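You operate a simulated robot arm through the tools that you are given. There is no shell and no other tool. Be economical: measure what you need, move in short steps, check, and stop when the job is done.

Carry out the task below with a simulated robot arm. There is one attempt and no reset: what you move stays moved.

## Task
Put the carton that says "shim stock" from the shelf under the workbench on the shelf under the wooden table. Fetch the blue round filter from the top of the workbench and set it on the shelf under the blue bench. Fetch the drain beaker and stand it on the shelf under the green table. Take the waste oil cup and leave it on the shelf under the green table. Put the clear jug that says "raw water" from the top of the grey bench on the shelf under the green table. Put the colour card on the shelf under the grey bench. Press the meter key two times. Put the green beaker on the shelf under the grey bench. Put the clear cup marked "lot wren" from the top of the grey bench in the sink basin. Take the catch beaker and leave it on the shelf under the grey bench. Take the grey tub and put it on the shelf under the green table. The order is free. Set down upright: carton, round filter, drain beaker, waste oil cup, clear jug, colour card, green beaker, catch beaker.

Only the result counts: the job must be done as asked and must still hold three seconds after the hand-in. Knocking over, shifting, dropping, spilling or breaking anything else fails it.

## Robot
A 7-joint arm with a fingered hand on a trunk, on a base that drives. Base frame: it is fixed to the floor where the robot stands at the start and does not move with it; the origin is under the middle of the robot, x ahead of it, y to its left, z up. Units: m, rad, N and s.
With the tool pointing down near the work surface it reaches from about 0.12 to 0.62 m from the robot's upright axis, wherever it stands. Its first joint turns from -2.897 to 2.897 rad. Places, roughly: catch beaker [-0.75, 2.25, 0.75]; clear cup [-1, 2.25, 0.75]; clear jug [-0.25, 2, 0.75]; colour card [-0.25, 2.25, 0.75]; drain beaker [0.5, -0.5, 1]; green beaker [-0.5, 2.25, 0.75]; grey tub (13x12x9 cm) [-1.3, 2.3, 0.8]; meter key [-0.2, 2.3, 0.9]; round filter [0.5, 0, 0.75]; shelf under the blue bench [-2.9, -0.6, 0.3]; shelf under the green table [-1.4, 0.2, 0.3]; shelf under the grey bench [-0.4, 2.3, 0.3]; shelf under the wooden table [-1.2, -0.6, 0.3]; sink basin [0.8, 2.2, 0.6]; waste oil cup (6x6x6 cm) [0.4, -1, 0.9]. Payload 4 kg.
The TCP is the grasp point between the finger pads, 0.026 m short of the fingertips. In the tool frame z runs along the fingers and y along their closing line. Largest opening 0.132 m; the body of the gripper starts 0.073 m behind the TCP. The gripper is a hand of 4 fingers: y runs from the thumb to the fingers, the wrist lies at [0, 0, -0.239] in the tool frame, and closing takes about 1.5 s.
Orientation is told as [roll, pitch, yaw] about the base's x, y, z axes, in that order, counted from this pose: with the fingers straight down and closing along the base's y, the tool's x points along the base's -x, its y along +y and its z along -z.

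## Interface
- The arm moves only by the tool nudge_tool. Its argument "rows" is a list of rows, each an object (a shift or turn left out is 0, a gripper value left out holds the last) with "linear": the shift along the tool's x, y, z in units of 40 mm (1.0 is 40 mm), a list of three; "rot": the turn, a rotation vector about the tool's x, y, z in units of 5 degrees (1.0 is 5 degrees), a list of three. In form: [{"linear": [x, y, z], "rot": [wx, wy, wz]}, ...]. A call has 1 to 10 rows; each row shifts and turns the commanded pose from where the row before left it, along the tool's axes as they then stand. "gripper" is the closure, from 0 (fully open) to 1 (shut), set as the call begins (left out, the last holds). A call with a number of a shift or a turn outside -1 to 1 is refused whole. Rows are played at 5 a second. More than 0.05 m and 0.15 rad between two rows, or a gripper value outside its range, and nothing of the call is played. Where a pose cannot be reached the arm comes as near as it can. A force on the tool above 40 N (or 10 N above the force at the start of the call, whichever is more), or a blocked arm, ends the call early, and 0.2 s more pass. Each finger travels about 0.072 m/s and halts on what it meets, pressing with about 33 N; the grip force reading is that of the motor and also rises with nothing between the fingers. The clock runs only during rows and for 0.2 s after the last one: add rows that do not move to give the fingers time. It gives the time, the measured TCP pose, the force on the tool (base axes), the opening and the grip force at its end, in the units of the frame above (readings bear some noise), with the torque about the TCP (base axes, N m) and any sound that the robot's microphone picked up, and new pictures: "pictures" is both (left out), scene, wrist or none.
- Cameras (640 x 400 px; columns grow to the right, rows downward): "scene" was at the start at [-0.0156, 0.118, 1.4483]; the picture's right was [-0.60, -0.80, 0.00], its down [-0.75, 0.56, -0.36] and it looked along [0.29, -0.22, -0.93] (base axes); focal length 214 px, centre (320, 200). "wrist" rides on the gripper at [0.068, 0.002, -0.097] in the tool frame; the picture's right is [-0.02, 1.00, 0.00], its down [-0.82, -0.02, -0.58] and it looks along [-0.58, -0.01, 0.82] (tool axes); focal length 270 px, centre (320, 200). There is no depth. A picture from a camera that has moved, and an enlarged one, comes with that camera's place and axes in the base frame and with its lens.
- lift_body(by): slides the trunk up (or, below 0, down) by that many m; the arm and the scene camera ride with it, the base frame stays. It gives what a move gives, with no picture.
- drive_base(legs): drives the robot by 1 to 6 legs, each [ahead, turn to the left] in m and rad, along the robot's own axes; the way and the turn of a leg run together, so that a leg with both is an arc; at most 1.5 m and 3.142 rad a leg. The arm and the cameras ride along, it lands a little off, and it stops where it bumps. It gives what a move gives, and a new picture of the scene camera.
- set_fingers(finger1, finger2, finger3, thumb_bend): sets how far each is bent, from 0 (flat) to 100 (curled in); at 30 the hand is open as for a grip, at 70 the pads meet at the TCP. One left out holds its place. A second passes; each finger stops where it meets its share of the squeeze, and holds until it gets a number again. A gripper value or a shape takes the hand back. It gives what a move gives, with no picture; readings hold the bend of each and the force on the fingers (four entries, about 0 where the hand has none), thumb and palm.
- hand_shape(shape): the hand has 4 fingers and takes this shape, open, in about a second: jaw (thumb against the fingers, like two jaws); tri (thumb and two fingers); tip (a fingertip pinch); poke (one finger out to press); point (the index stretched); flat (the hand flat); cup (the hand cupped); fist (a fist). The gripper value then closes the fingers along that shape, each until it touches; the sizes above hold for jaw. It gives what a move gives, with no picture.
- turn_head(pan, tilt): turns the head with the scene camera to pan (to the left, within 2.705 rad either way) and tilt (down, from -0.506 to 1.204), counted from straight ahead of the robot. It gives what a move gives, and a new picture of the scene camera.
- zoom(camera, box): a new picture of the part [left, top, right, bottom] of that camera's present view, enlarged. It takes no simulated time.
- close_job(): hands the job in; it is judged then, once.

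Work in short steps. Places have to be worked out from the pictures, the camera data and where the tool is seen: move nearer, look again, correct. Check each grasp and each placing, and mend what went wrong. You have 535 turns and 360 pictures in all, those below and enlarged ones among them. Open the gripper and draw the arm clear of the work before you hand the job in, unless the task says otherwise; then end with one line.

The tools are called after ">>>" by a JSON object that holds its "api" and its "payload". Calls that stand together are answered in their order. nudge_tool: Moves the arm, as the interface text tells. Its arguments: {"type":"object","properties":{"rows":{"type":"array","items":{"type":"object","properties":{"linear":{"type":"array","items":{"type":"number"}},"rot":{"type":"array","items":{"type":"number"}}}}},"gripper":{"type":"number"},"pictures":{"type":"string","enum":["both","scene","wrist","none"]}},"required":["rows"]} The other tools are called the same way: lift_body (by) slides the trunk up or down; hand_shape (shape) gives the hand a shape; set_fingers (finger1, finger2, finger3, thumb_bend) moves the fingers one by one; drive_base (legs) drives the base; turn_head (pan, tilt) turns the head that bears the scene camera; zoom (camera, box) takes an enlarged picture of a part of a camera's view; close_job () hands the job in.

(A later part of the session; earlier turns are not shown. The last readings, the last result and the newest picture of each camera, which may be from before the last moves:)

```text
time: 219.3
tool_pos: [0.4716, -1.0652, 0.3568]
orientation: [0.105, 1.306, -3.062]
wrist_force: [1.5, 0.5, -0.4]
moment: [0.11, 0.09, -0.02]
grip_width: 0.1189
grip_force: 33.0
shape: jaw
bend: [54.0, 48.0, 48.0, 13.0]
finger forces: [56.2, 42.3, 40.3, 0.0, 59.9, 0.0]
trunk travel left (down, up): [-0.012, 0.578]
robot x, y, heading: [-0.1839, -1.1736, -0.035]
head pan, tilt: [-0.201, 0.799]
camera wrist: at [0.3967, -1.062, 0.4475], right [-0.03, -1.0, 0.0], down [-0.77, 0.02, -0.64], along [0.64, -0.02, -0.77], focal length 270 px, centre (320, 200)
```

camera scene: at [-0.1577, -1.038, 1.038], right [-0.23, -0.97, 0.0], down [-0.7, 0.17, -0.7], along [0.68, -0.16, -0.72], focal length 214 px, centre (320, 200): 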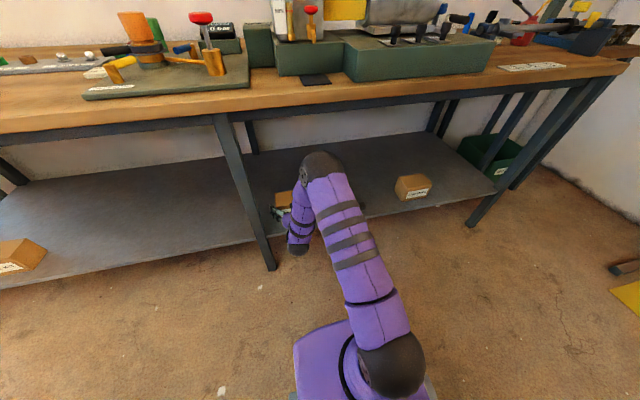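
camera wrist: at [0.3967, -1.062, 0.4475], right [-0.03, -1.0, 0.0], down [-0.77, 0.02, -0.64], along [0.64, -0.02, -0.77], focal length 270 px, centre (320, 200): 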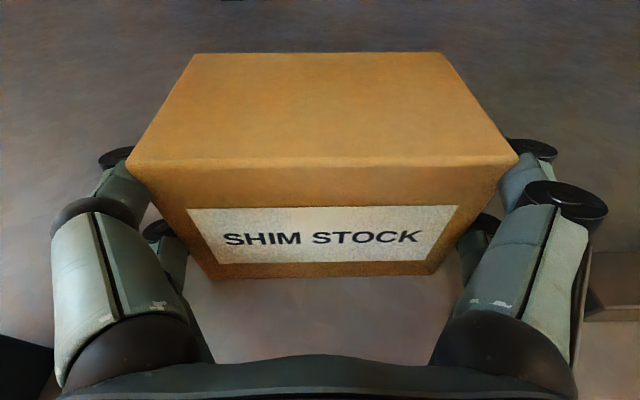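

A firm grip. I lift 4 cm and back out.

>>> {"api": "lift_body", "payload": {"by": 0.04}}

>>> {"api": "drive_base", "payload": {"legs": [[-0.3, 0]]}}

>>> {"api": "nudge_tool", "payload": {"rows": [{}], "pictures": "wrist"}}

```text
time: 220.1
tool_pos: [0.4717, -1.066, 0.3978]
orientation: [0.106, 1.307, -3.062]
wrist_force: [0.9, -0.1, -3.2]
moment: [0.0, 0.12, 0.0]
grip_width: 0.1187
grip_force: 32.6
shape: jaw
bend: [54.0, 48.0, 48.0, 13.0]
finger forces: [56.2, 42.3, 40.0, 0.1, 59.5, 0.0]
trunk travel left (down, up): [-0.052, 0.538]
robot x, y, heading: [-0.182, -1.1746, -0.033]
head pan, tilt: [-0.201, 0.799]
```

```text
time: 222.2
tool_pos: [0.172, -1.0574, 0.3973]
orientation: [0.107, 1.308, -3.067]
wrist_force: [-0.2, -0.1, -2.5]
moment: [0.01, 0.08, 0.02]
grip_width: 0.1187
grip_force: 33.2
shape: jaw
bend: [54.0, 48.0, 48.0, 13.0]
finger forces: [56.3, 42.2, 40.2, 0.1, 59.6, 0.0]
trunk travel left (down, up): [-0.052, 0.538]
robot x, y, heading: [-0.4802, -1.1587, -0.041]
head pan, tilt: [-0.201, 0.799]
camera scene: at [-0.4569, -1.0266, 1.078], right [-0.24, -0.97, 0.0], down [-0.7, 0.17, -0.7], along [0.68, -0.17, -0.72], focal length 214 px, centre (320, 200)
```

scene: 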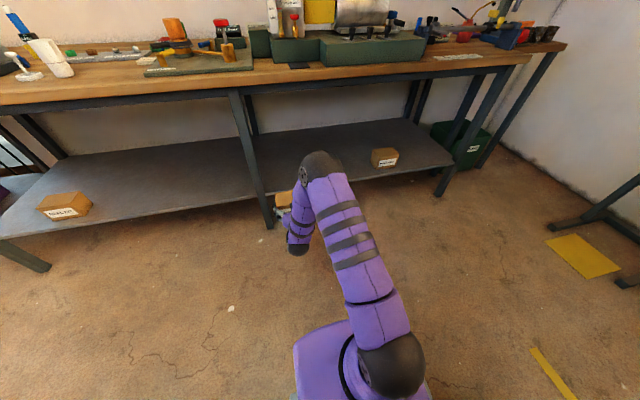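

```text
time: 222.6
tool_pos: [0.1724, -1.057, 0.397]
orientation: [0.106, 1.305, -3.068]
wrist_force: [-0.1, 0.6, -2.8]
moment: [0.02, 0.11, 0.0]
grip_width: 0.1187
grip_force: 33.6
shape: jaw
bend: [54.0, 48.0, 48.0, 13.0]
finger forces: [56.4, 42.3, 40.1, 0.0, 59.5, 0.1]
trunk travel left (down, up): [-0.052, 0.538]
robot x, y, heading: [-0.4795, -1.1617, -0.047]
head pan, tilt: [-0.201, 0.799]
camera wrist: at [0.0971, -1.0536, 0.4871], right [-0.04, -1.0, 0.0], down [-0.77, 0.03, -0.64], along [0.64, -0.02, -0.77], focal length 270 px, centre (320, 200)
```

wrist: 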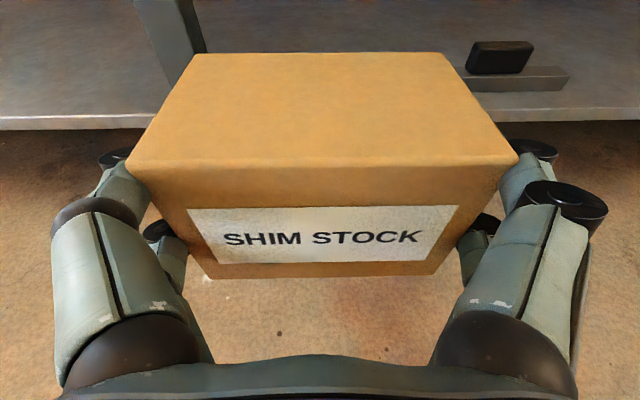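

The carton is held. I drive to face the wooden table, taking a path with room for the turn.

>>> {"api": "drive_base", "payload": {"legs": [[0, 1.075], [0.641, 0], [0, 2.11]]}}

>>> {"api": "nudge_tool", "payload": {"rows": [{}], "pictures": "wrist"}}

```text
time: 234.7
tool_pos: [-0.8126, -0.762, 0.3967]
orientation: [0.107, 1.305, 0.146]
wrist_force: [-0.4, 0.3, -2.5]
moment: [0.03, -0.08, 0.02]
grip_width: 0.1186
grip_force: 33.4
shape: jaw
bend: [54.0, 48.0, 48.0, 13.0]
finger forces: [51.3, 40.7, 38.5, 0.0, 54.7, 0.1]
trunk travel left (down, up): [-0.052, 0.538]
robot x, y, heading: [-0.1675, -0.6127, -3.11]
head pan, tilt: [-0.201, 0.799]
camera scene: at [-0.183, -0.7496, 1.078], right [0.17, 0.99, 0.0], down [0.71, -0.12, -0.7], along [-0.69, 0.12, -0.72], focal length 214 px, centre (320, 200)
```

scene: 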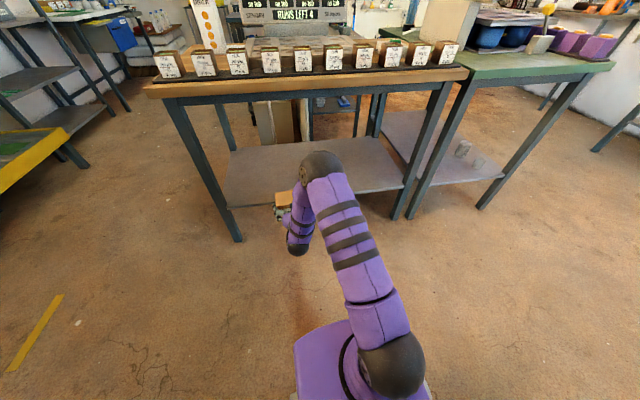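

```text
time: 235.1
tool_pos: [-0.8123, -0.7609, 0.3968]
orientation: [0.107, 1.307, 0.143]
wrist_force: [0.4, 0.5, -2.7]
moment: [0.0, -0.06, 0.01]
grip_width: 0.1184
grip_force: 33.3
shape: jaw
bend: [54.0, 48.0, 48.0, 13.0]
finger forces: [51.2, 40.6, 38.5, 0.1, 54.7, 0.0]
trunk travel left (down, up): [-0.052, 0.538]
robot x, y, heading: [-0.1697, -0.6085, -3.112]
head pan, tilt: [-0.201, 0.799]
camera wrist: at [-0.7359, -0.7581, 0.487], right [-0.03, 1.0, 0.0], down [0.77, 0.03, -0.64], along [-0.64, -0.02, -0.77], focal length 270 px, centre (320, 200)
```

wrist: 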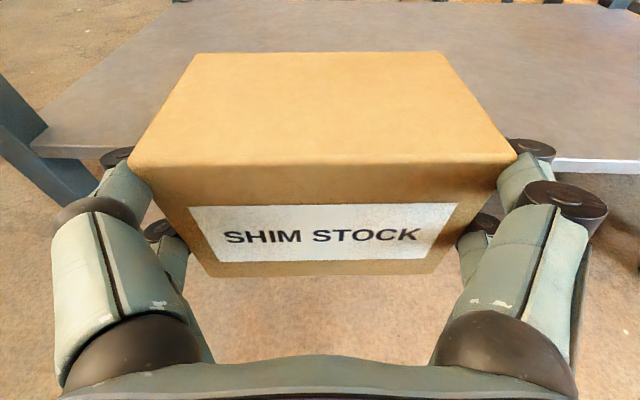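

The shelf edge is at x -0.95 and the area is free. I drive in 0.26 m and then lower.

>>> {"api": "drive_base", "payload": {"legs": [[0.26, 0]]}}

>>> {"api": "lift_body", "payload": {"by": -0.034}}

>>> {"api": "nudge_tool", "payload": {"rows": [{"linear": [-0.05, 0, 0.015]}], "pictures": "wrist"}}

```text
time: 237.0
tool_pos: [-1.0677, -0.77, 0.3969]
orientation: [0.106, 1.308, 0.146]
wrist_force: [-0.2, 0.5, -2.6]
moment: [0.0, -0.05, -0.01]
grip_width: 0.1184
grip_force: 33.3
shape: jaw
bend: [54.0, 48.0, 48.0, 13.0]
finger forces: [51.1, 40.7, 38.6, 0.1, 54.5, 0.0]
trunk travel left (down, up): [-0.052, 0.538]
robot x, y, heading: [-0.4258, -0.6159, -3.11]
head pan, tilt: [-0.201, 0.799]
camera scene: at [-0.4389, -0.7575, 1.078], right [0.17, 0.99, 0.0], down [0.71, -0.12, -0.7], along [-0.69, 0.12, -0.72], focal length 214 px, centre (320, 200)
```

scene: 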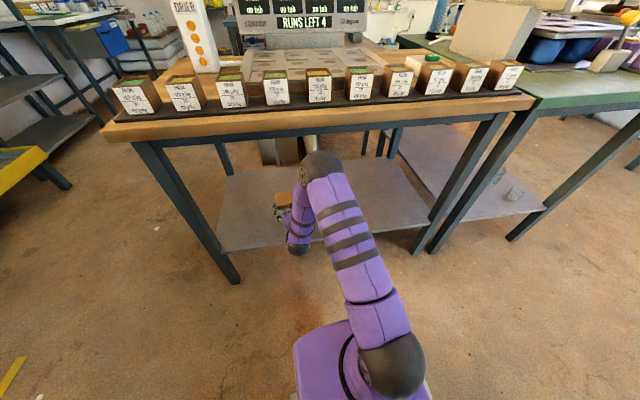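

```text
time: 237.8
tool_pos: [-1.0686, -0.7703, 0.3625]
orientation: [0.106, 1.307, 0.147]
wrist_force: [-1.4, 0.4, -3.3]
moment: [0.0, -0.09, 0.02]
grip_width: 0.1183
grip_force: 33.3
shape: jaw
bend: [54.0, 48.0, 48.0, 13.0]
finger forces: [51.2, 40.6, 38.7, 0.0, 54.6, 0.0]
trunk travel left (down, up): [-0.018, 0.572]
robot x, y, heading: [-0.4214, -0.6198, -3.108]
head pan, tilt: [-0.201, 0.799]
```

```text
time: 238.2
tool_pos: [-1.0675, -0.7695, 0.3616]
orientation: [0.108, 1.308, 0.149]
wrist_force: [-0.3, -0.1, -2.7]
moment: [0.05, -0.1, 0.05]
grip_width: 0.1184
grip_force: 33.2
shape: jaw
bend: [54.0, 48.0, 48.0, 13.0]
finger forces: [51.2, 40.7, 38.6, 0.0, 54.6, 0.1]
trunk travel left (down, up): [-0.018, 0.572]
robot x, y, heading: [-0.4218, -0.6192, -3.113]
head pan, tilt: [-0.201, 0.799]
camera wrist: at [-0.9918, -0.767, 0.4514], right [-0.04, 1.0, 0.0], down [0.77, 0.03, -0.64], along [-0.64, -0.02, -0.77], focal length 270 px, centre (320, 200)
```

wrist: 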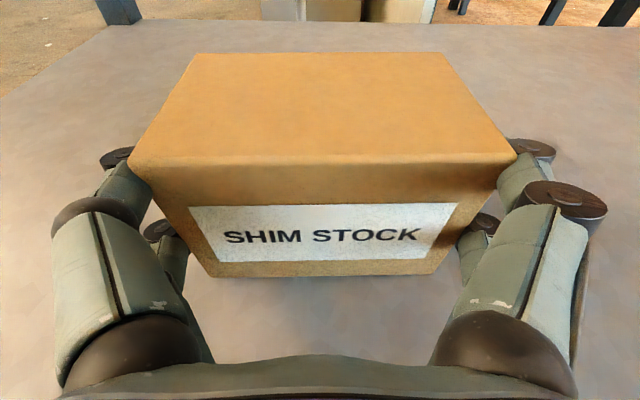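

Almost down; I take fine steps until contact.

>>> {"api": "nudge_tool", "payload": {"rows": [{"linear": [-0.05, 0, 0.015]}, {"linear": [-0.05, 0, 0.015]}], "pictures": "none"}}

```text
time: 238.8
tool_pos: [-1.0687, -0.7699, 0.3564]
orientation: [0.106, 1.307, 0.147]
wrist_force: [1.1, 0.4, -0.2]
moment: [-0.1, -0.03, 0.06]
grip_width: 0.1183
grip_force: 33.8
shape: jaw
bend: [54.0, 48.0, 48.0, 13.0]
finger forces: [51.4, 40.7, 38.6, 0.0, 54.7, 0.1]
trunk travel left (down, up): [-0.018, 0.572]
robot x, y, heading: [-0.4234, -0.6182, -3.111]
head pan, tilt: [-0.201, 0.799]
```

The weight is beginning to rest on the shelf; I lower 1.5 mm more and open wide.

>>> {"api": "nudge_tool", "payload": {"rows": [{"linear": [-0.035, 0, 0.01]}], "pictures": "none"}}

>>> {"api": "set_fingers", "payload": {"finger1": 15, "finger2": 15, "finger3": 15, "thumb_bend": 12}}

>>> {"api": "nudge_tool", "payload": {"rows": [{}], "pictures": "wrist"}}

```text
time: 239.2
tool_pos: [-1.0683, -0.7699, 0.357]
orientation: [0.105, 1.312, 0.144]
wrist_force: [2.4, 0.4, 6.4]
moment: [-0.01, -0.07, 0.01]
grip_width: 0.1185
grip_force: 32.9
shape: jaw
bend: [54.0, 48.0, 48.0, 13.0]
finger forces: [51.3, 40.5, 38.5, 0.0, 54.5, 0.0]
trunk travel left (down, up): [-0.018, 0.572]
robot x, y, heading: [-0.4256, -0.6205, -3.113]
head pan, tilt: [-0.201, 0.799]
```

```text
time: 240.2
tool_pos: [-1.0683, -0.7699, 0.3542]
orientation: [0.106, 1.306, 0.146]
wrist_force: [1.1, 0.0, 0.3]
moment: [0.02, 0.0, 0.01]
grip_width: 0.1662
grip_force: 0.1
shape: fingers
bend: [15.0, 15.0, 15.0, 12.0]
finger forces: [0.0, 0.0, 0.0, 0.1, 0.1, 0.1]
trunk travel left (down, up): [-0.018, 0.572]
robot x, y, heading: [-0.4248, -0.6185, -3.11]
head pan, tilt: [-0.201, 0.799]
```

```text
time: 240.6
tool_pos: [-1.0682, -0.7697, 0.3553]
orientation: [0.107, 1.308, 0.146]
wrist_force: [0.4, 0.8, -0.2]
moment: [-0.01, 0.04, 0.02]
grip_width: 0.1661
grip_force: 0.0
shape: fingers
bend: [15.0, 15.0, 15.0, 12.0]
finger forces: [0.0, 0.0, 0.0, 0.0, 0.0, 0.1]
trunk travel left (down, up): [-0.018, 0.572]
robot x, y, heading: [-0.4277, -0.6201, -3.115]
head pan, tilt: [-0.201, 0.799]
camera wrist: at [-0.9923, -0.7665, 0.4459], right [-0.04, 1.0, 0.0], down [0.77, 0.03, -0.64], along [-0.64, -0.02, -0.77], focal length 270 px, centre (320, 200)
```

wrist: 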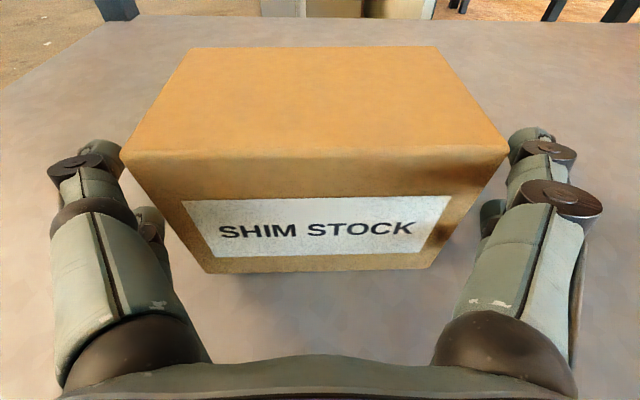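

The carton stands on the wooden table's shelf. I back out, raise the trunk and drive to view the blue filter on the workbench.

>>> {"api": "drive_base", "payload": {"legs": [[-0.27, 0]]}}

>>> {"api": "lift_body", "payload": {"by": 0.4}}

>>> {"api": "lift_body", "payload": {"by": 0.17}}

>>> {"api": "drive_base", "payload": {"legs": [[0, -1.177], [0.582, 0], [0, -1.996]]}}

>>> {"api": "nudge_tool", "payload": {"rows": [{}], "pictures": "wrist"}}

```text
time: 242.5
tool_pos: [-0.7976, -0.7584, 0.3547]
orientation: [0.105, 1.308, 0.141]
wrist_force: [0.0, -0.1, 0.1]
moment: [0.01, 0.0, -0.01]
grip_width: 0.1663
grip_force: 0.1
shape: fingers
bend: [15.0, 15.0, 15.0, 12.0]
finger forces: [0.1, 0.0, 0.1, 0.1, 0.1, 0.0]
trunk travel left (down, up): [-0.018, 0.572]
robot x, y, heading: [-0.1516, -0.6078, -3.114]
head pan, tilt: [-0.201, 0.799]
camera scene: at [-0.1672, -0.7494, 1.044], right [0.17, 0.98, 0.0], down [0.71, -0.12, -0.7], along [-0.69, 0.12, -0.72], focal length 214 px, centre (320, 200)
```

scene: 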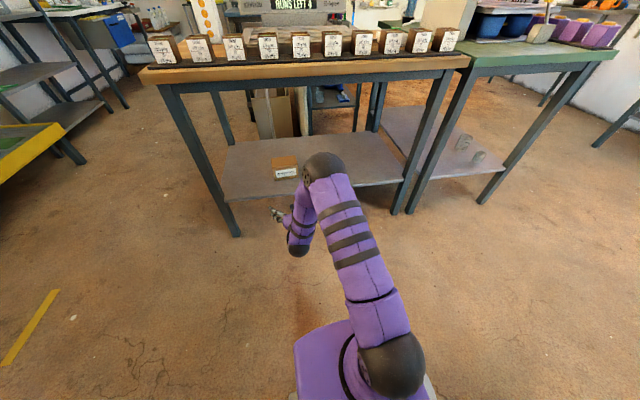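

```text
time: 246.3
tool_pos: [-0.7975, -0.7595, 0.7556]
orientation: [0.106, 1.307, 0.141]
wrist_force: [-0.9, 0.3, 0.0]
moment: [0.01, 0.01, -0.03]
grip_width: 0.1662
grip_force: 0.1
shape: fingers
bend: [15.0, 15.0, 15.0, 12.0]
finger forces: [0.0, 0.0, 0.0, 0.0, 0.0, 0.1]
trunk travel left (down, up): [-0.418, 0.172]
robot x, y, heading: [-0.1492, -0.6114, -3.116]
head pan, tilt: [-0.201, 0.799]
```

```text
time: 248.2
tool_pos: [-0.7962, -0.7582, 0.9248]
orientation: [0.106, 1.308, 0.141]
wrist_force: [-0.5, 0.7, 0.4]
moment: [-0.02, 0.04, 0.02]
grip_width: 0.1663
grip_force: 0.1
shape: fingers
bend: [15.0, 15.0, 15.0, 12.0]
finger forces: [0.1, 0.0, 0.0, 0.0, 0.0, 0.0]
trunk travel left (down, up): [-0.588, 0.002]
robot x, y, heading: [-0.1501, -0.6104, -3.111]
head pan, tilt: [-0.201, 0.799]
```

```text
time: 260.1
tool_pos: [0.2584, 0.0346, 0.9253]
orientation: [0.107, 1.308, -3.046]
wrist_force: [0.3, 0.5, 0.9]
moment: [0.0, 0.01, 0.01]
grip_width: 0.1662
grip_force: 0.1
shape: fingers
bend: [15.0, 15.0, 15.0, 12.0]
finger forces: [0.0, 0.0, 0.1, 0.1, 0.1, 0.0]
trunk travel left (down, up): [-0.588, 0.002]
robot x, y, heading: [-0.3962, -0.0833, -0.02]
head pan, tilt: [-0.201, 0.799]
camera scene: at [-0.3724, 0.0522, 1.614], right [-0.22, -0.98, 0.0], down [-0.7, 0.16, -0.7], along [0.68, -0.15, -0.72], focal length 214 px, centre (320, 200)
```

scene: 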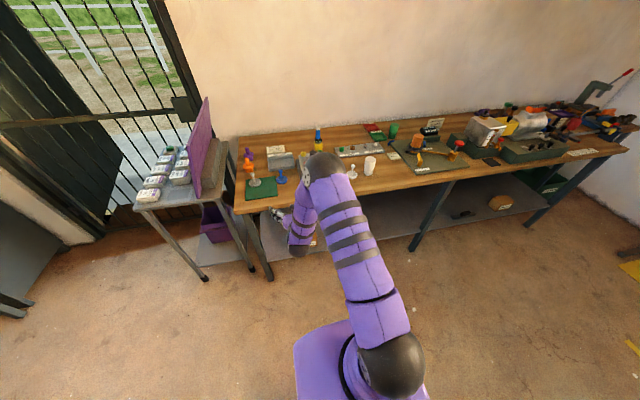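

```text
time: 260.5
tool_pos: [0.2574, 0.0344, 0.9258]
orientation: [0.107, 1.308, -3.046]
wrist_force: [-0.7, 0.3, -0.1]
moment: [-0.01, 0.0, -0.01]
grip_width: 0.1662
grip_force: 0.1
shape: fingers
bend: [15.0, 15.0, 15.0, 12.0]
finger forces: [0.0, 0.1, 0.0, 0.0, 0.1, 0.0]
trunk travel left (down, up): [-0.588, 0.002]
robot x, y, heading: [-0.3935, -0.0805, -0.017]
head pan, tilt: [-0.201, 0.799]
camera wrist: at [0.1828, 0.0367, 1.0158], right [-0.01, -1.0, 0.0], down [-0.77, 0.01, -0.64], along [0.64, -0.01, -0.77], focal length 270 px, centre (320, 200)
```

wrist: 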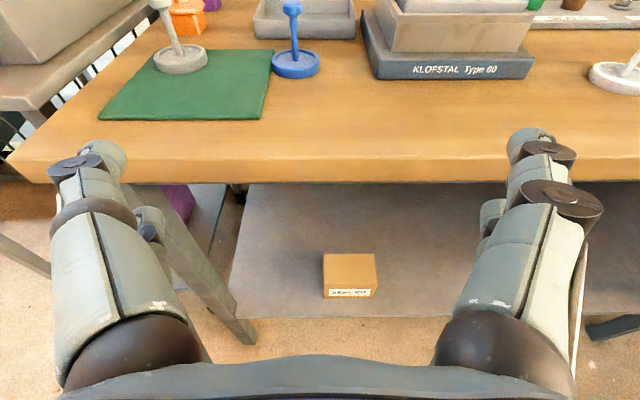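

The blue filter is at about (0.538, 0.062), with its knob at z 0.92. To keep the right knuckles away from the Klofstal block, I yaw the tool 17° to the right and narrow the fingers, then line up.

>>> {"api": "nudge_tool", "payload": {"rows": [{"linear": [0, -0.4, 0], "rot": [-0.82, 0, 0.22]}, {"linear": [0, -0.4, 0], "rot": [-0.82, 0, 0.22]}, {"rot": [-0.82, 0, 0.22]}, {"rot": [-0.82, 0, 0.22]}, {}, {}], "gripper": 0.45, "pictures": "wrist"}}

```text
time: 261.9
tool_pos: [0.259, 0.0657, 0.9256]
orientation: [0.104, 1.316, 2.94]
wrist_force: [-1.3, 0.1, 0.0]
moment: [0.01, 0.02, -0.02]
grip_width: 0.0729
grip_force: 0.1
shape: jaw
bend: [72.0, 72.0, 72.0, 70.0]
finger forces: [0.0, 0.0, 0.0, 0.1, 0.1, 0.0]
trunk travel left (down, up): [-0.588, 0.002]
robot x, y, heading: [-0.3941, -0.0815, -0.023]
head pan, tilt: [-0.201, 0.799]
camera wrist: at [0.187, 0.0906, 1.0147], right [-0.31, -0.95, 0.0], down [-0.73, 0.23, -0.64], along [0.61, -0.2, -0.76], focal length 270 px, centre (320, 200)
```

wrist: 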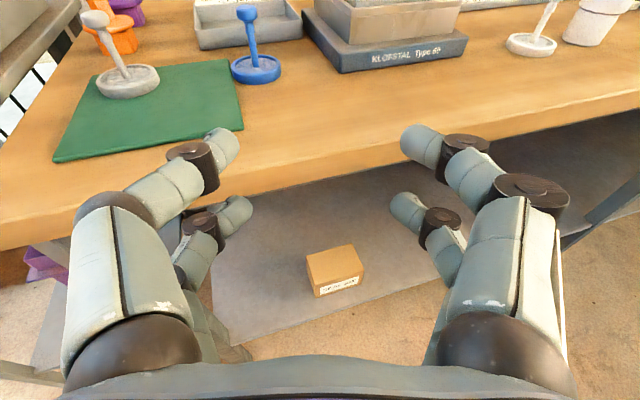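

Both views agree the filter is at (0.54, 0.061). I lower 1.7 cm and drive forward most of the way.

>>> {"api": "lift_body", "payload": {"by": -0.017}}

>>> {"api": "drive_base", "payload": {"legs": [[0.2, 0]]}}

>>> {"api": "nudge_tool", "payload": {"rows": [{}], "pictures": "wrist"}}

```text
time: 262.6
tool_pos: [0.2604, 0.0661, 0.9085]
orientation: [0.105, 1.316, 2.94]
wrist_force: [-0.3, 1.0, 0.1]
moment: [-0.01, 0.02, -0.02]
grip_width: 0.0733
grip_force: 0.0
shape: jaw
bend: [72.0, 72.0, 72.0, 70.0]
finger forces: [0.2, 0.0, 0.0, 0.1, 0.0, 0.1]
trunk travel left (down, up): [-0.571, 0.019]
robot x, y, heading: [-0.3952, -0.0851, -0.019]
head pan, tilt: [-0.201, 0.799]
```

```text
time: 264.2
tool_pos: [0.4612, 0.0635, 0.908]
orientation: [0.105, 1.314, 2.94]
wrist_force: [0.1, -0.5, -0.2]
moment: [0.01, -0.02, 0.01]
grip_width: 0.0733
grip_force: 0.1
shape: jaw
bend: [72.0, 72.0, 72.0, 70.0]
finger forces: [0.0, 0.0, 0.0, 0.0, 0.0, 0.1]
trunk travel left (down, up): [-0.571, 0.019]
robot x, y, heading: [-0.1912, -0.0883, -0.02]
head pan, tilt: [-0.201, 0.799]
camera scene: at [-0.1701, 0.0484, 1.597], right [-0.22, -0.98, 0.0], down [-0.7, 0.16, -0.7], along [0.68, -0.15, -0.72], focal length 214 px, centre (320, 200)
```

scene: 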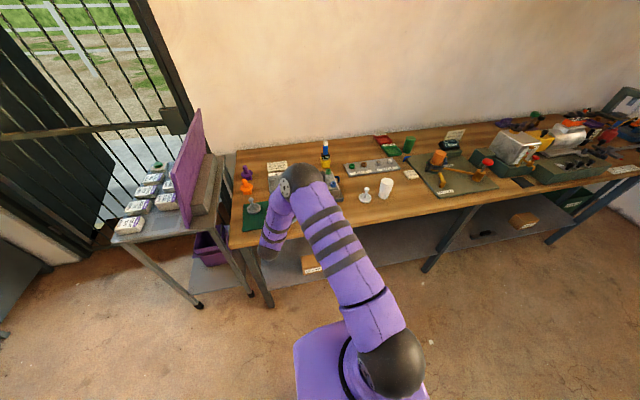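

```text
time: 264.6
tool_pos: [0.4605, 0.0632, 0.9091]
orientation: [0.106, 1.315, 2.938]
wrist_force: [-0.6, -0.1, -0.2]
moment: [0.0, 0.04, 0.01]
grip_width: 0.0732
grip_force: 0.1
shape: jaw
bend: [72.0, 72.0, 72.0, 70.0]
finger forces: [0.0, 0.1, 0.0, 0.1, 0.1, 0.0]
trunk travel left (down, up): [-0.571, 0.019]
robot x, y, heading: [-0.1945, -0.0882, -0.016]
head pan, tilt: [-0.201, 0.799]
camera wrist: at [0.3888, 0.087, 0.9977], right [-0.3, -0.95, 0.0], down [-0.73, 0.23, -0.64], along [0.61, -0.2, -0.76], focal length 270 px, centre (320, 200)
```

wrist: 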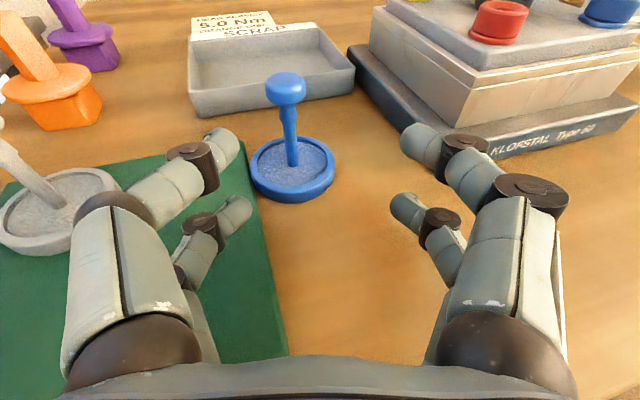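

The stem sits ahead, nearly in line. I move the hand straight along +x by 7.3 cm.

>>> {"api": "nudge_tool", "payload": {"rows": [{"linear": [0.112, -0.144, 0.428]}, {"linear": [0.112, -0.144, 0.428]}, {"linear": [0.112, -0.144, 0.428]}, {"linear": [0.1, -0.13, 0.38]}], "pictures": "wrist"}}

```text
time: 265.6
tool_pos: [0.5334, 0.0637, 0.9072]
orientation: [0.104, 1.315, 2.939]
wrist_force: [0.2, 0.3, 0.4]
moment: [0.0, -0.01, 0.01]
grip_width: 0.0728
grip_force: 0.1
shape: jaw
bend: [72.0, 72.0, 72.0, 70.0]
finger forces: [0.0, 0.0, 0.1, 0.0, 0.0, 0.1]
trunk travel left (down, up): [-0.571, 0.019]
robot x, y, heading: [-0.1918, -0.0887, -0.021]
head pan, tilt: [-0.201, 0.799]
camera wrist: at [0.4609, 0.0886, 0.9975], right [-0.3, -0.95, 0.0], down [-0.73, 0.23, -0.64], along [0.61, -0.2, -0.76], focal length 270 px, centre (320, 200)
```

wrist: 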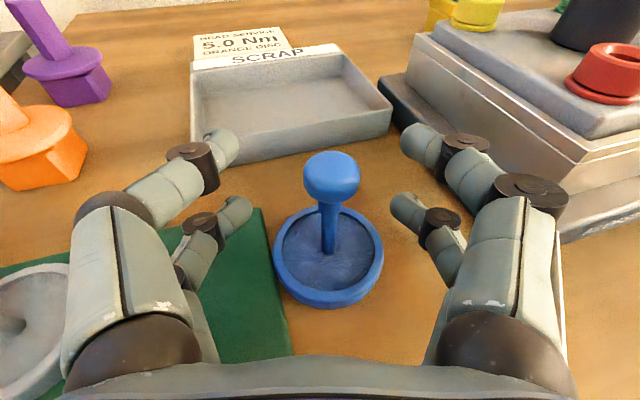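

The stem is at the grasp point, about 4 mm to the right. I correct and close.

>>> {"api": "nudge_tool", "payload": {"rows": [{"linear": [0, 0.1, 0]}], "pictures": "none"}}

>>> {"api": "nudge_tool", "payload": {"rows": [{}, {}, {}, {}, {}, {}, {}], "gripper": 1, "pictures": "wrist"}}

```text
time: 266.0
tool_pos: [0.5319, 0.0603, 0.9079]
orientation: [0.106, 1.318, 2.941]
wrist_force: [0.4, 0.8, 0.4]
moment: [-0.02, 0.02, 0.02]
grip_width: 0.073
grip_force: 0.1
shape: jaw
bend: [72.0, 72.0, 72.0, 70.0]
finger forces: [0.0, 0.0, 0.1, 0.0, 0.0, 0.0]
trunk travel left (down, up): [-0.571, 0.019]
robot x, y, heading: [-0.193, -0.0867, -0.02]
head pan, tilt: [-0.201, 0.799]
```

```text
time: 267.6
tool_pos: [0.5313, 0.0591, 0.9084]
orientation: [0.104, 1.315, 2.94]
wrist_force: [1.3, 0.9, -0.5]
moment: [-0.03, 0.03, 0.0]
grip_width: 0.0001
grip_force: 33.0
shape: jaw
bend: [62.0, 63.0, 63.0, 70.0]
finger forces: [0.1, 0.0, 0.0, 0.0, 0.2, 0.1]
trunk travel left (down, up): [-0.571, 0.019]
robot x, y, heading: [-0.1913, -0.0873, -0.021]
head pan, tilt: [-0.201, 0.799]
camera wrist: at [0.4595, 0.0845, 0.9977], right [-0.3, -0.95, 0.0], down [-0.73, 0.23, -0.64], along [0.61, -0.2, -0.76], focal length 270 px, centre (320, 200)
```

wrist: 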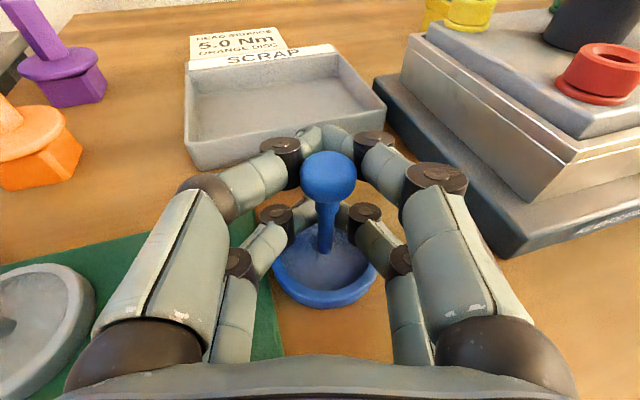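

The fingertips met beyond the stem: with thin things, the pads meet about 2 cm past the TCP. I open, draw back 2.2 cm and close again.

>>> {"api": "nudge_tool", "payload": {"rows": [{}, {}, {}, {}, {}], "gripper": 0.45, "pictures": "none"}}

>>> {"api": "nudge_tool", "payload": {"rows": [{"linear": [-0.07, 0, -0.27]}, {"linear": [-0.07, 0, -0.27]}], "pictures": "none"}}

>>> {"api": "nudge_tool", "payload": {"rows": [{}, {}, {}, {}, {}, {}, {}], "gripper": 1, "pictures": "wrist"}}

```text
time: 268.8
tool_pos: [0.5311, 0.0601, 0.9087]
orientation: [0.106, 1.316, 2.941]
wrist_force: [-0.1, 0.6, 0.6]
moment: [-0.01, -0.03, -0.03]
grip_width: 0.072
grip_force: 0.2
shape: jaw
bend: [72.0, 72.0, 72.0, 70.0]
finger forces: [0.0, 0.0, 0.0, 0.0, 0.0, 0.0]
trunk travel left (down, up): [-0.571, 0.019]
robot x, y, heading: [-0.1943, -0.09, -0.021]
head pan, tilt: [-0.201, 0.799]
```

```text
time: 269.4
tool_pos: [0.511, 0.0674, 0.9077]
orientation: [0.105, 1.318, 2.942]
wrist_force: [0.2, 0.7, -0.3]
moment: [0.03, -0.01, -0.04]
grip_width: 0.0721
grip_force: 0.1
shape: jaw
bend: [72.0, 72.0, 72.0, 70.0]
finger forces: [0.0, 0.1, 0.1, 0.1, 0.0, 0.1]
trunk travel left (down, up): [-0.571, 0.019]
robot x, y, heading: [-0.1909, -0.0899, -0.022]
head pan, tilt: [-0.201, 0.799]
```

```text
time: 271.0
tool_pos: [0.5112, 0.0686, 0.9085]
orientation: [0.103, 1.316, 2.938]
wrist_force: [0.1, 1.4, 4.1]
moment: [0.12, 0.05, -0.01]
grip_width: 0.0075
grip_force: 32.9
shape: jaw
bend: [72.0, 70.0, 70.0, 71.0]
finger forces: [28.4, 29.3, 30.6, 0.1, 25.2, 0.2]
trunk travel left (down, up): [-0.571, 0.019]
robot x, y, heading: [-0.1952, -0.0853, -0.022]
head pan, tilt: [-0.201, 0.799]
camera wrist: at [0.4383, 0.0914, 0.9981], right [-0.3, -0.95, 0.0], down [-0.73, 0.23, -0.65], along [0.61, -0.2, -0.76], focal length 270 px, centre (320, 200)
```

wrist: 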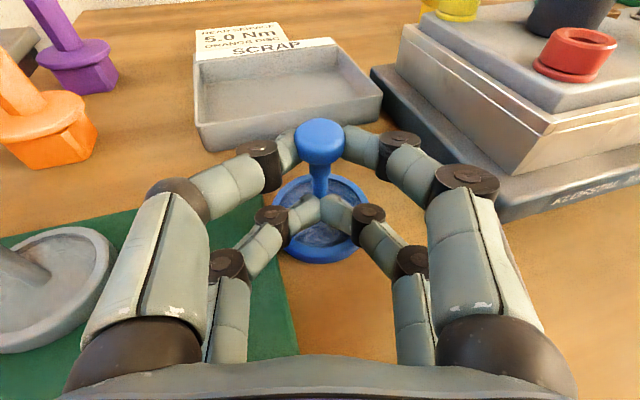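

The knob and stem are now gripped. I lift and check.

>>> {"api": "nudge_tool", "payload": {"rows": [{"linear": [0.6, 0, -0.16]}, {"linear": [0.6, 0, -0.16]}], "pictures": "wrist"}}

```text
time: 271.6
tool_pos: [0.5111, 0.0671, 0.9575]
orientation: [0.107, 1.315, 2.942]
wrist_force: [-0.5, -0.4, 0.2]
moment: [0.01, -0.02, -0.01]
grip_width: 0.0075
grip_force: 32.9
shape: jaw
bend: [72.0, 70.0, 70.0, 71.0]
finger forces: [28.4, 29.1, 29.1, 0.0, 25.6, 0.0]
trunk travel left (down, up): [-0.571, 0.019]
robot x, y, heading: [-0.1944, -0.085, -0.019]
head pan, tilt: [-0.201, 0.799]
camera wrist: at [0.438, 0.0921, 1.0477], right [-0.3, -0.95, 0.0], down [-0.73, 0.23, -0.64], along [0.61, -0.2, -0.77], focal length 270 px, centre (320, 200)
```

wrist: 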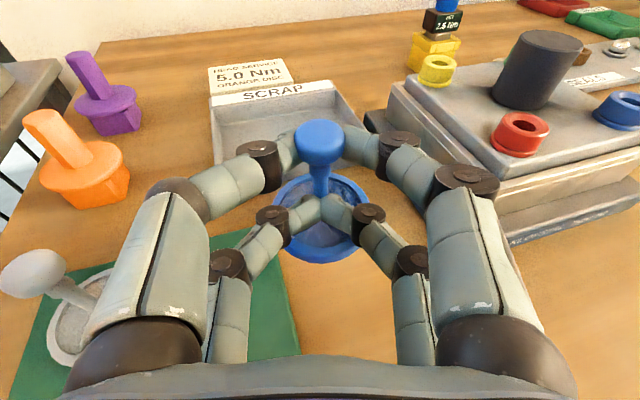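

The filter is held well. I back off and drive to the aisle north of the green table to look west for the blue bench.

>>> {"api": "drive_base", "payload": {"legs": [[-0.25, 0], [0, 1.59], [1.0, 0], [0, 1.57]]}}

>>> {"api": "turn_head", "payload": {"pan": 0.3, "tilt": 0.35}}

```text
time: 286.7
tool_pos: [-1.1027, 0.7786, 0.9578]
orientation: [0.103, 1.313, -0.203]
wrist_force: [0.5, -1.2, -0.3]
moment: [0.0, -0.04, 0.01]
grip_width: 0.0071
grip_force: 33.0
shape: jaw
bend: [72.0, 70.0, 70.0, 71.0]
finger forces: [27.0, 28.1, 28.5, 0.1, 25.3, 0.1]
trunk travel left (down, up): [-0.571, 0.019]
robot x, y, heading: [-0.4048, 0.9316, 3.124]
head pan, tilt: [-0.201, 0.799]
camera scene: at [-0.422, 0.795, 1.597], right [0.22, 0.98, 0.0], down [0.7, -0.16, -0.7], along [-0.68, 0.15, -0.72], focal length 214 px, centre (320, 200)
```

scene: 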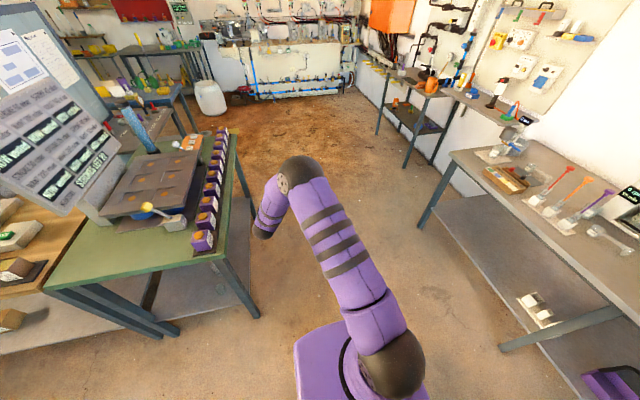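

```text
time: 287.6
tool_pos: [-1.1029, 0.7781, 0.958]
orientation: [0.104, 1.313, -0.203]
wrist_force: [0.1, -0.3, -0.9]
moment: [0.02, -0.02, -0.01]
grip_width: 0.0071
grip_force: 32.8
shape: jaw
bend: [72.0, 70.0, 70.0, 71.0]
finger forces: [27.0, 28.1, 28.4, 0.0, 25.2, 0.0]
trunk travel left (down, up): [-0.571, 0.019]
robot x, y, heading: [-0.4017, 0.9311, 3.124]
head pan, tilt: [0.3, 0.351]
camera scene: at [-0.4328, 0.7517, 1.6366], right [-0.28, 0.96, 0.0], down [0.33, 0.1, -0.94], along [-0.9, -0.26, -0.34], focal length 214 px, centre (320, 200)
```

scene: 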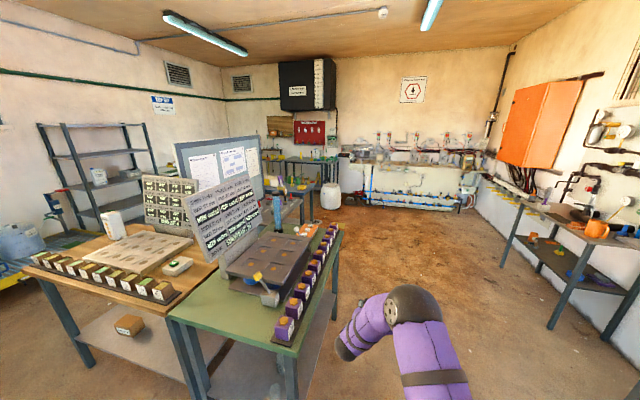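

The floor ahead is free. I drive 1.3 m west and look left towards the blue bench.

>>> {"api": "drive_base", "payload": {"legs": [[1.3, 0]]}}

>>> {"api": "turn_head", "payload": {"pan": 0.8, "tilt": 0.45}}

```text
time: 294.1
tool_pos: [-2.4028, 0.8133, 0.9589]
orientation: [0.107, 1.313, -0.207]
wrist_force: [-0.6, 0.7, -0.4]
moment: [0.01, 0.0, 0.0]
grip_width: 0.007
grip_force: 33.2
shape: jaw
bend: [72.0, 70.0, 70.0, 71.0]
finger forces: [26.9, 28.2, 28.5, 0.1, 25.4, 0.0]
trunk travel left (down, up): [-0.571, 0.019]
robot x, y, heading: [-1.6941, 0.963, 3.115]
head pan, tilt: [0.3, 0.351]
camera scene: at [-1.7338, 0.7812, 1.6367], right [-0.27, 0.96, 0.0], down [0.33, 0.09, -0.94], along [-0.9, -0.25, -0.34], focal length 214 px, centre (320, 200)
```

scene: 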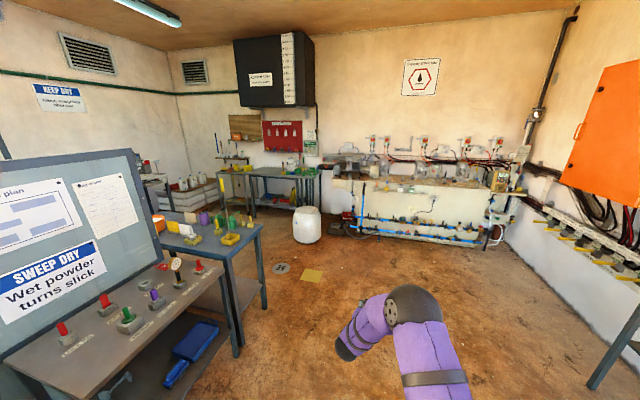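

```text
time: 295.1
tool_pos: [-2.4026, 0.812, 0.9579]
orientation: [0.106, 1.313, -0.206]
wrist_force: [0.1, -0.1, -1.0]
moment: [-0.02, -0.01, -0.02]
grip_width: 0.0072
grip_force: 33.0
shape: jaw
bend: [72.0, 70.0, 70.0, 71.0]
finger forces: [27.0, 28.1, 28.5, 0.0, 25.4, 0.0]
trunk travel left (down, up): [-0.571, 0.019]
robot x, y, heading: [-1.6978, 0.9628, 3.118]
head pan, tilt: [0.799, 0.45]
camera scene: at [-1.7099, 0.7422, 1.6275], right [-0.7, 0.72, 0.0], down [0.31, 0.3, -0.9], along [-0.64, -0.63, -0.44], focal length 214 px, centre (320, 200)
```

scene: 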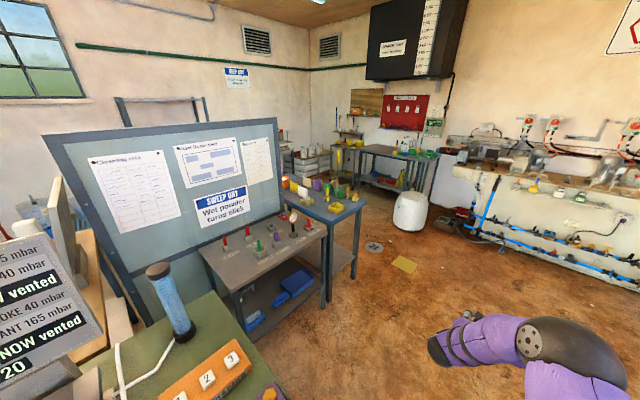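

Beyond a grey table with a board stands a bluish bench with its north end near (-2.9, -0.1). I zoom in to make sure.

>>> {"api": "zoom", "payload": {"camera": "scene", "box": [180, 150, 460, 325]}}

```text
2.29 times, centred on (320, 238) of scene
camera zoom: at [-1.7099, 0.7422, 1.6275], right [-0.7, 0.72, 0.0], down [0.31, 0.3, -0.9], along [-0.64, -0.63, -0.44], focal length 490 px, centre (320, 114)
```

zoom: 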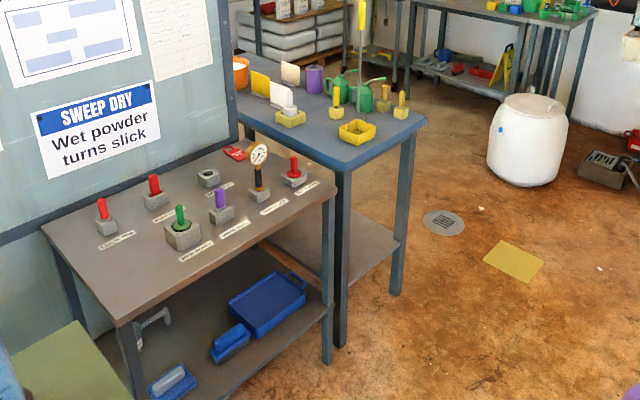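

This is the blue bench, with a shelf at z 0.3 between legs at x -2.695 and -3.05. I undo the tool's yaw and drive round to face it from the north.

>>> {"api": "nudge_tool", "payload": {"rows": [{"rot": [0.82, 0, -0.22]}, {"rot": [0.82, 0, -0.22]}, {"rot": [0.82, 0, -0.22]}, {"rot": [0.82, 0, -0.22]}], "pictures": "none"}}

>>> {"api": "drive_base", "payload": {"legs": [[1.0, 0], [0, 0.52], [0.392, 0], [0, 1.074]]}}

>>> {"api": "nudge_tool", "payload": {"rows": [{}], "pictures": "wrist"}}

```text
time: 296.1
tool_pos: [-2.404, 0.8123, 0.9587]
orientation: [0.107, 1.306, 0.091]
wrist_force: [-0.8, 0.2, 0.3]
moment: [0.0, 0.03, -0.02]
grip_width: 0.0047
grip_force: 32.4
shape: jaw
bend: [75.0, 70.0, 71.0, 73.0]
finger forces: [0.1, 0.0, 0.0, 0.0, 0.0, 0.0]
trunk travel left (down, up): [-0.571, 0.019]
robot x, y, heading: [-1.6992, 0.9599, 3.116]
head pan, tilt: [0.799, 0.45]
```

```text
time: 300.4
tool_pos: [-3.289, 0.7982, 0.9564]
orientation: [0.105, 1.304, 0.121]
wrist_force: [-0.2, 0.3, -0.2]
moment: [0.01, 0.03, 0.01]
grip_width: 0.0047
grip_force: 33.1
shape: jaw
bend: [75.0, 70.0, 71.0, 73.0]
finger forces: [0.1, 0.1, 0.1, 0.0, 0.0, 0.1]
trunk travel left (down, up): [-0.571, 0.019]
robot x, y, heading: [-2.5868, 0.9734, -3.136]
head pan, tilt: [0.799, 0.45]
stopped in leg 1: the robot was blocked; the commanded pose is now the measured one
camera scene: at [-2.5957, 0.751, 1.6274], right [-0.72, 0.69, 0.0], down [0.3, 0.31, -0.9], along [-0.62, -0.65, -0.44], focal length 214 px, centre (320, 200)
```

scene: 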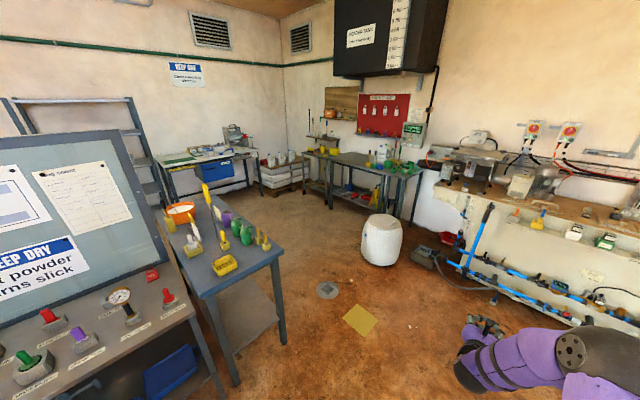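

```text
time: 300.8
tool_pos: [-3.2883, 0.799, 0.9584]
orientation: [0.106, 1.307, 0.121]
wrist_force: [-1.2, 0.0, -0.8]
moment: [-0.01, -0.02, -0.02]
grip_width: 0.0045
grip_force: 33.0
shape: jaw
bend: [75.0, 70.0, 71.0, 73.0]
finger forces: [0.0, 0.0, 0.0, 0.1, 0.0, 0.1]
trunk travel left (down, up): [-0.571, 0.019]
robot x, y, heading: [-2.5895, 0.9697, -3.134]
head pan, tilt: [0.799, 0.45]
camera wrist: at [-3.2127, 0.8002, 1.0487], right [-0.01, 1.0, 0.0], down [0.77, 0.01, -0.64], along [-0.64, 0.0, -0.77], focal length 270 px, centre (320, 200)
```

wrist: 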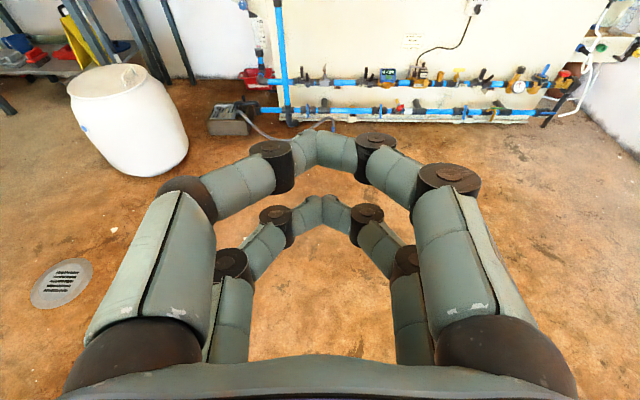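

The filter slipped out while the tool was yawed, and the base now seems blocked, likely by it on the floor. I look down around the base.

>>> {"api": "turn_head", "payload": {"pan": 0.0, "tilt": 1.2}}

>>> {"api": "turn_head", "payload": {"pan": 1.2, "tilt": 1.2}}

>>> {"api": "turn_head", "payload": {"pan": -1.2, "tilt": 1.2}}

```text
time: 301.9
tool_pos: [-3.2885, 0.7983, 0.9585]
orientation: [0.105, 1.306, 0.12]
wrist_force: [-0.8, -0.4, 0.1]
moment: [0.01, 0.0, 0.02]
grip_width: 0.0043
grip_force: 32.8
shape: jaw
bend: [75.0, 70.0, 71.0, 73.0]
finger forces: [0.0, 0.1, 0.1, 0.1, 0.1, 0.0]
trunk travel left (down, up): [-0.571, 0.019]
robot x, y, heading: [-2.5888, 0.9694, -3.136]
head pan, tilt: [0.0, 1.201]
camera scene: at [-2.5853, 0.8169, 1.5694], right [-0.01, 1.0, 0.0], down [0.93, 0.01, -0.36], along [-0.36, 0.0, -0.93], focal length 214 px, centre (320, 200)
```

scene: 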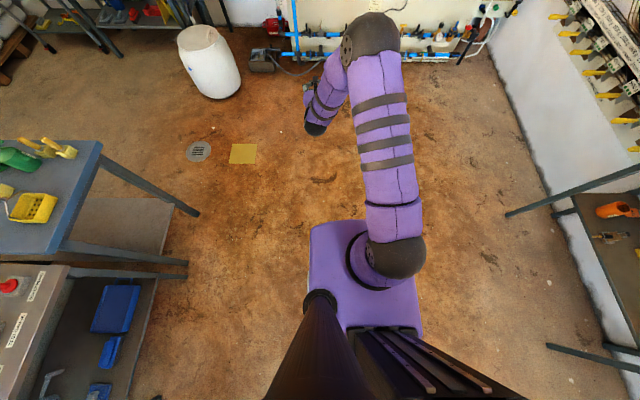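

```text
time: 303.3
tool_pos: [-3.2879, 0.7992, 0.9572]
orientation: [0.106, 1.305, 0.12]
wrist_force: [0.8, 0.4, 0.4]
moment: [0.0, 0.02, 0.01]
grip_width: 0.0044
grip_force: 32.9
shape: jaw
bend: [75.0, 70.0, 71.0, 73.0]
finger forces: [0.0, 0.0, 0.0, 0.0, 0.0, 0.0]
trunk travel left (down, up): [-0.571, 0.019]
robot x, y, heading: [-2.5916, 0.9719, -3.134]
head pan, tilt: [1.201, 1.201]
camera scene: at [-2.5494, 0.765, 1.5693], right [-0.93, 0.36, 0.0], down [0.33, 0.87, -0.36], along [-0.13, -0.34, -0.93], focal length 214 px, centre (320, 200)
```

scene: 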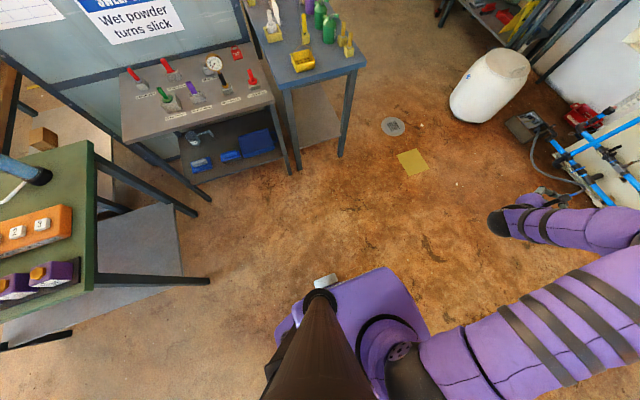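

```text
time: 305.5
tool_pos: [-3.2873, 0.7979, 0.9598]
orientation: [0.106, 1.306, 0.118]
wrist_force: [0.7, 0.0, 0.2]
moment: [0.03, 0.01, -0.03]
grip_width: 0.0042
grip_force: 33.1
shape: jaw
bend: [75.0, 70.0, 71.0, 73.0]
finger forces: [0.1, 0.0, 0.0, 0.0, 0.0, 0.0]
trunk travel left (down, up): [-0.571, 0.019]
robot x, y, heading: [-2.5887, 0.97, -3.14]
head pan, tilt: [-1.201, 1.201]
camera scene: at [-2.5499, 0.8693, 1.5693], right [0.93, 0.37, 0.0], down [0.34, -0.87, -0.36], along [-0.13, 0.34, -0.93], focal length 214 px, centre (320, 200)
```

scene: 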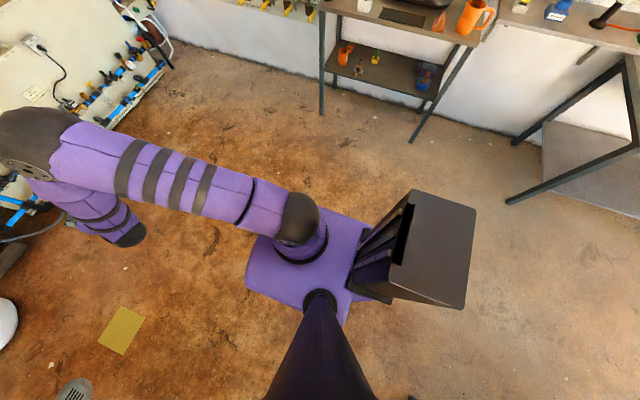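

It is not visible, so it may lie close against the base. I reverse half a metre and look at the floor where I was.

>>> {"api": "turn_head", "payload": {"pan": 0.0, "tilt": 1.1}}

>>> {"api": "drive_base", "payload": {"legs": [[-0.5, 0]]}}

```text
time: 306.9
tool_pos: [-3.2883, 0.7998, 0.9581]
orientation: [0.105, 1.306, 0.122]
wrist_force: [0.2, -0.2, 0.6]
moment: [0.05, 0.03, -0.02]
grip_width: 0.0042
grip_force: 33.4
shape: jaw
bend: [75.0, 70.0, 71.0, 73.0]
finger forces: [0.0, 0.0, 0.0, 0.0, 0.1, 0.0]
trunk travel left (down, up): [-0.571, 0.019]
robot x, y, heading: [-2.5892, 0.9733, -3.139]
head pan, tilt: [0.0, 1.1]
camera scene: at [-2.5925, 0.817, 1.5753], right [0.0, 1.0, 0.0], down [0.89, 0.0, -0.45], along [-0.45, 0.0, -0.89], focal length 214 px, centre (320, 200)
```

scene: 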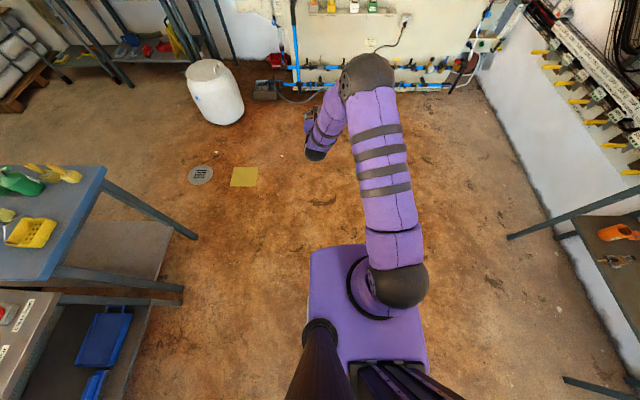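

```text
time: 309.9
tool_pos: [-2.7831, 0.8015, 0.9577]
orientation: [0.107, 1.306, 0.121]
wrist_force: [-0.2, 1.1, -0.8]
moment: [0.01, 0.0, -0.02]
grip_width: 0.0042
grip_force: 33.4
shape: jaw
bend: [75.0, 70.0, 71.0, 73.0]
finger forces: [0.1, 0.1, 0.0, 0.0, 0.1, 0.0]
trunk travel left (down, up): [-0.571, 0.019]
robot x, y, heading: [-2.0851, 0.9731, -3.136]
head pan, tilt: [0.0, 1.1]
camera scene: at [-2.0881, 0.8197, 1.5753], right [-0.01, 1.0, 0.0], down [0.89, 0.0, -0.45], along [-0.45, 0.0, -0.89], focal length 214 px, centre (320, 200)
```

scene: 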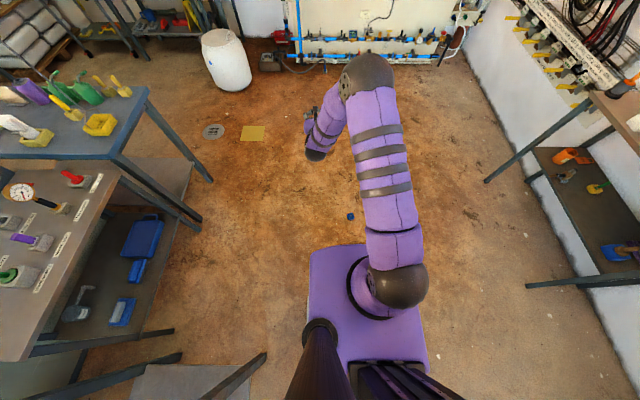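

A small blue thing lies on the floor ahead. I zoom in.

>>> {"api": "zoom", "payload": {"camera": "scene", "box": [320, 195, 384, 235]}}

```text
10.00 times, centred on (352, 215) of scene
camera zoom: at [-2.0881, 0.8197, 1.5753], right [-0.01, 1.0, 0.0], down [0.89, 0.0, -0.45], along [-0.45, 0.0, -0.89], focal length 2145 px, centre (0, 50)
```

zoom: 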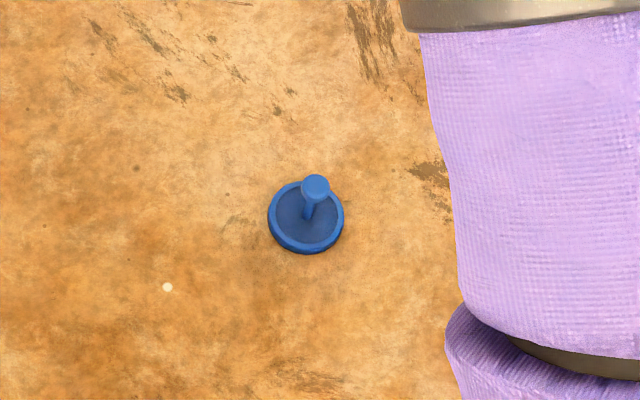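

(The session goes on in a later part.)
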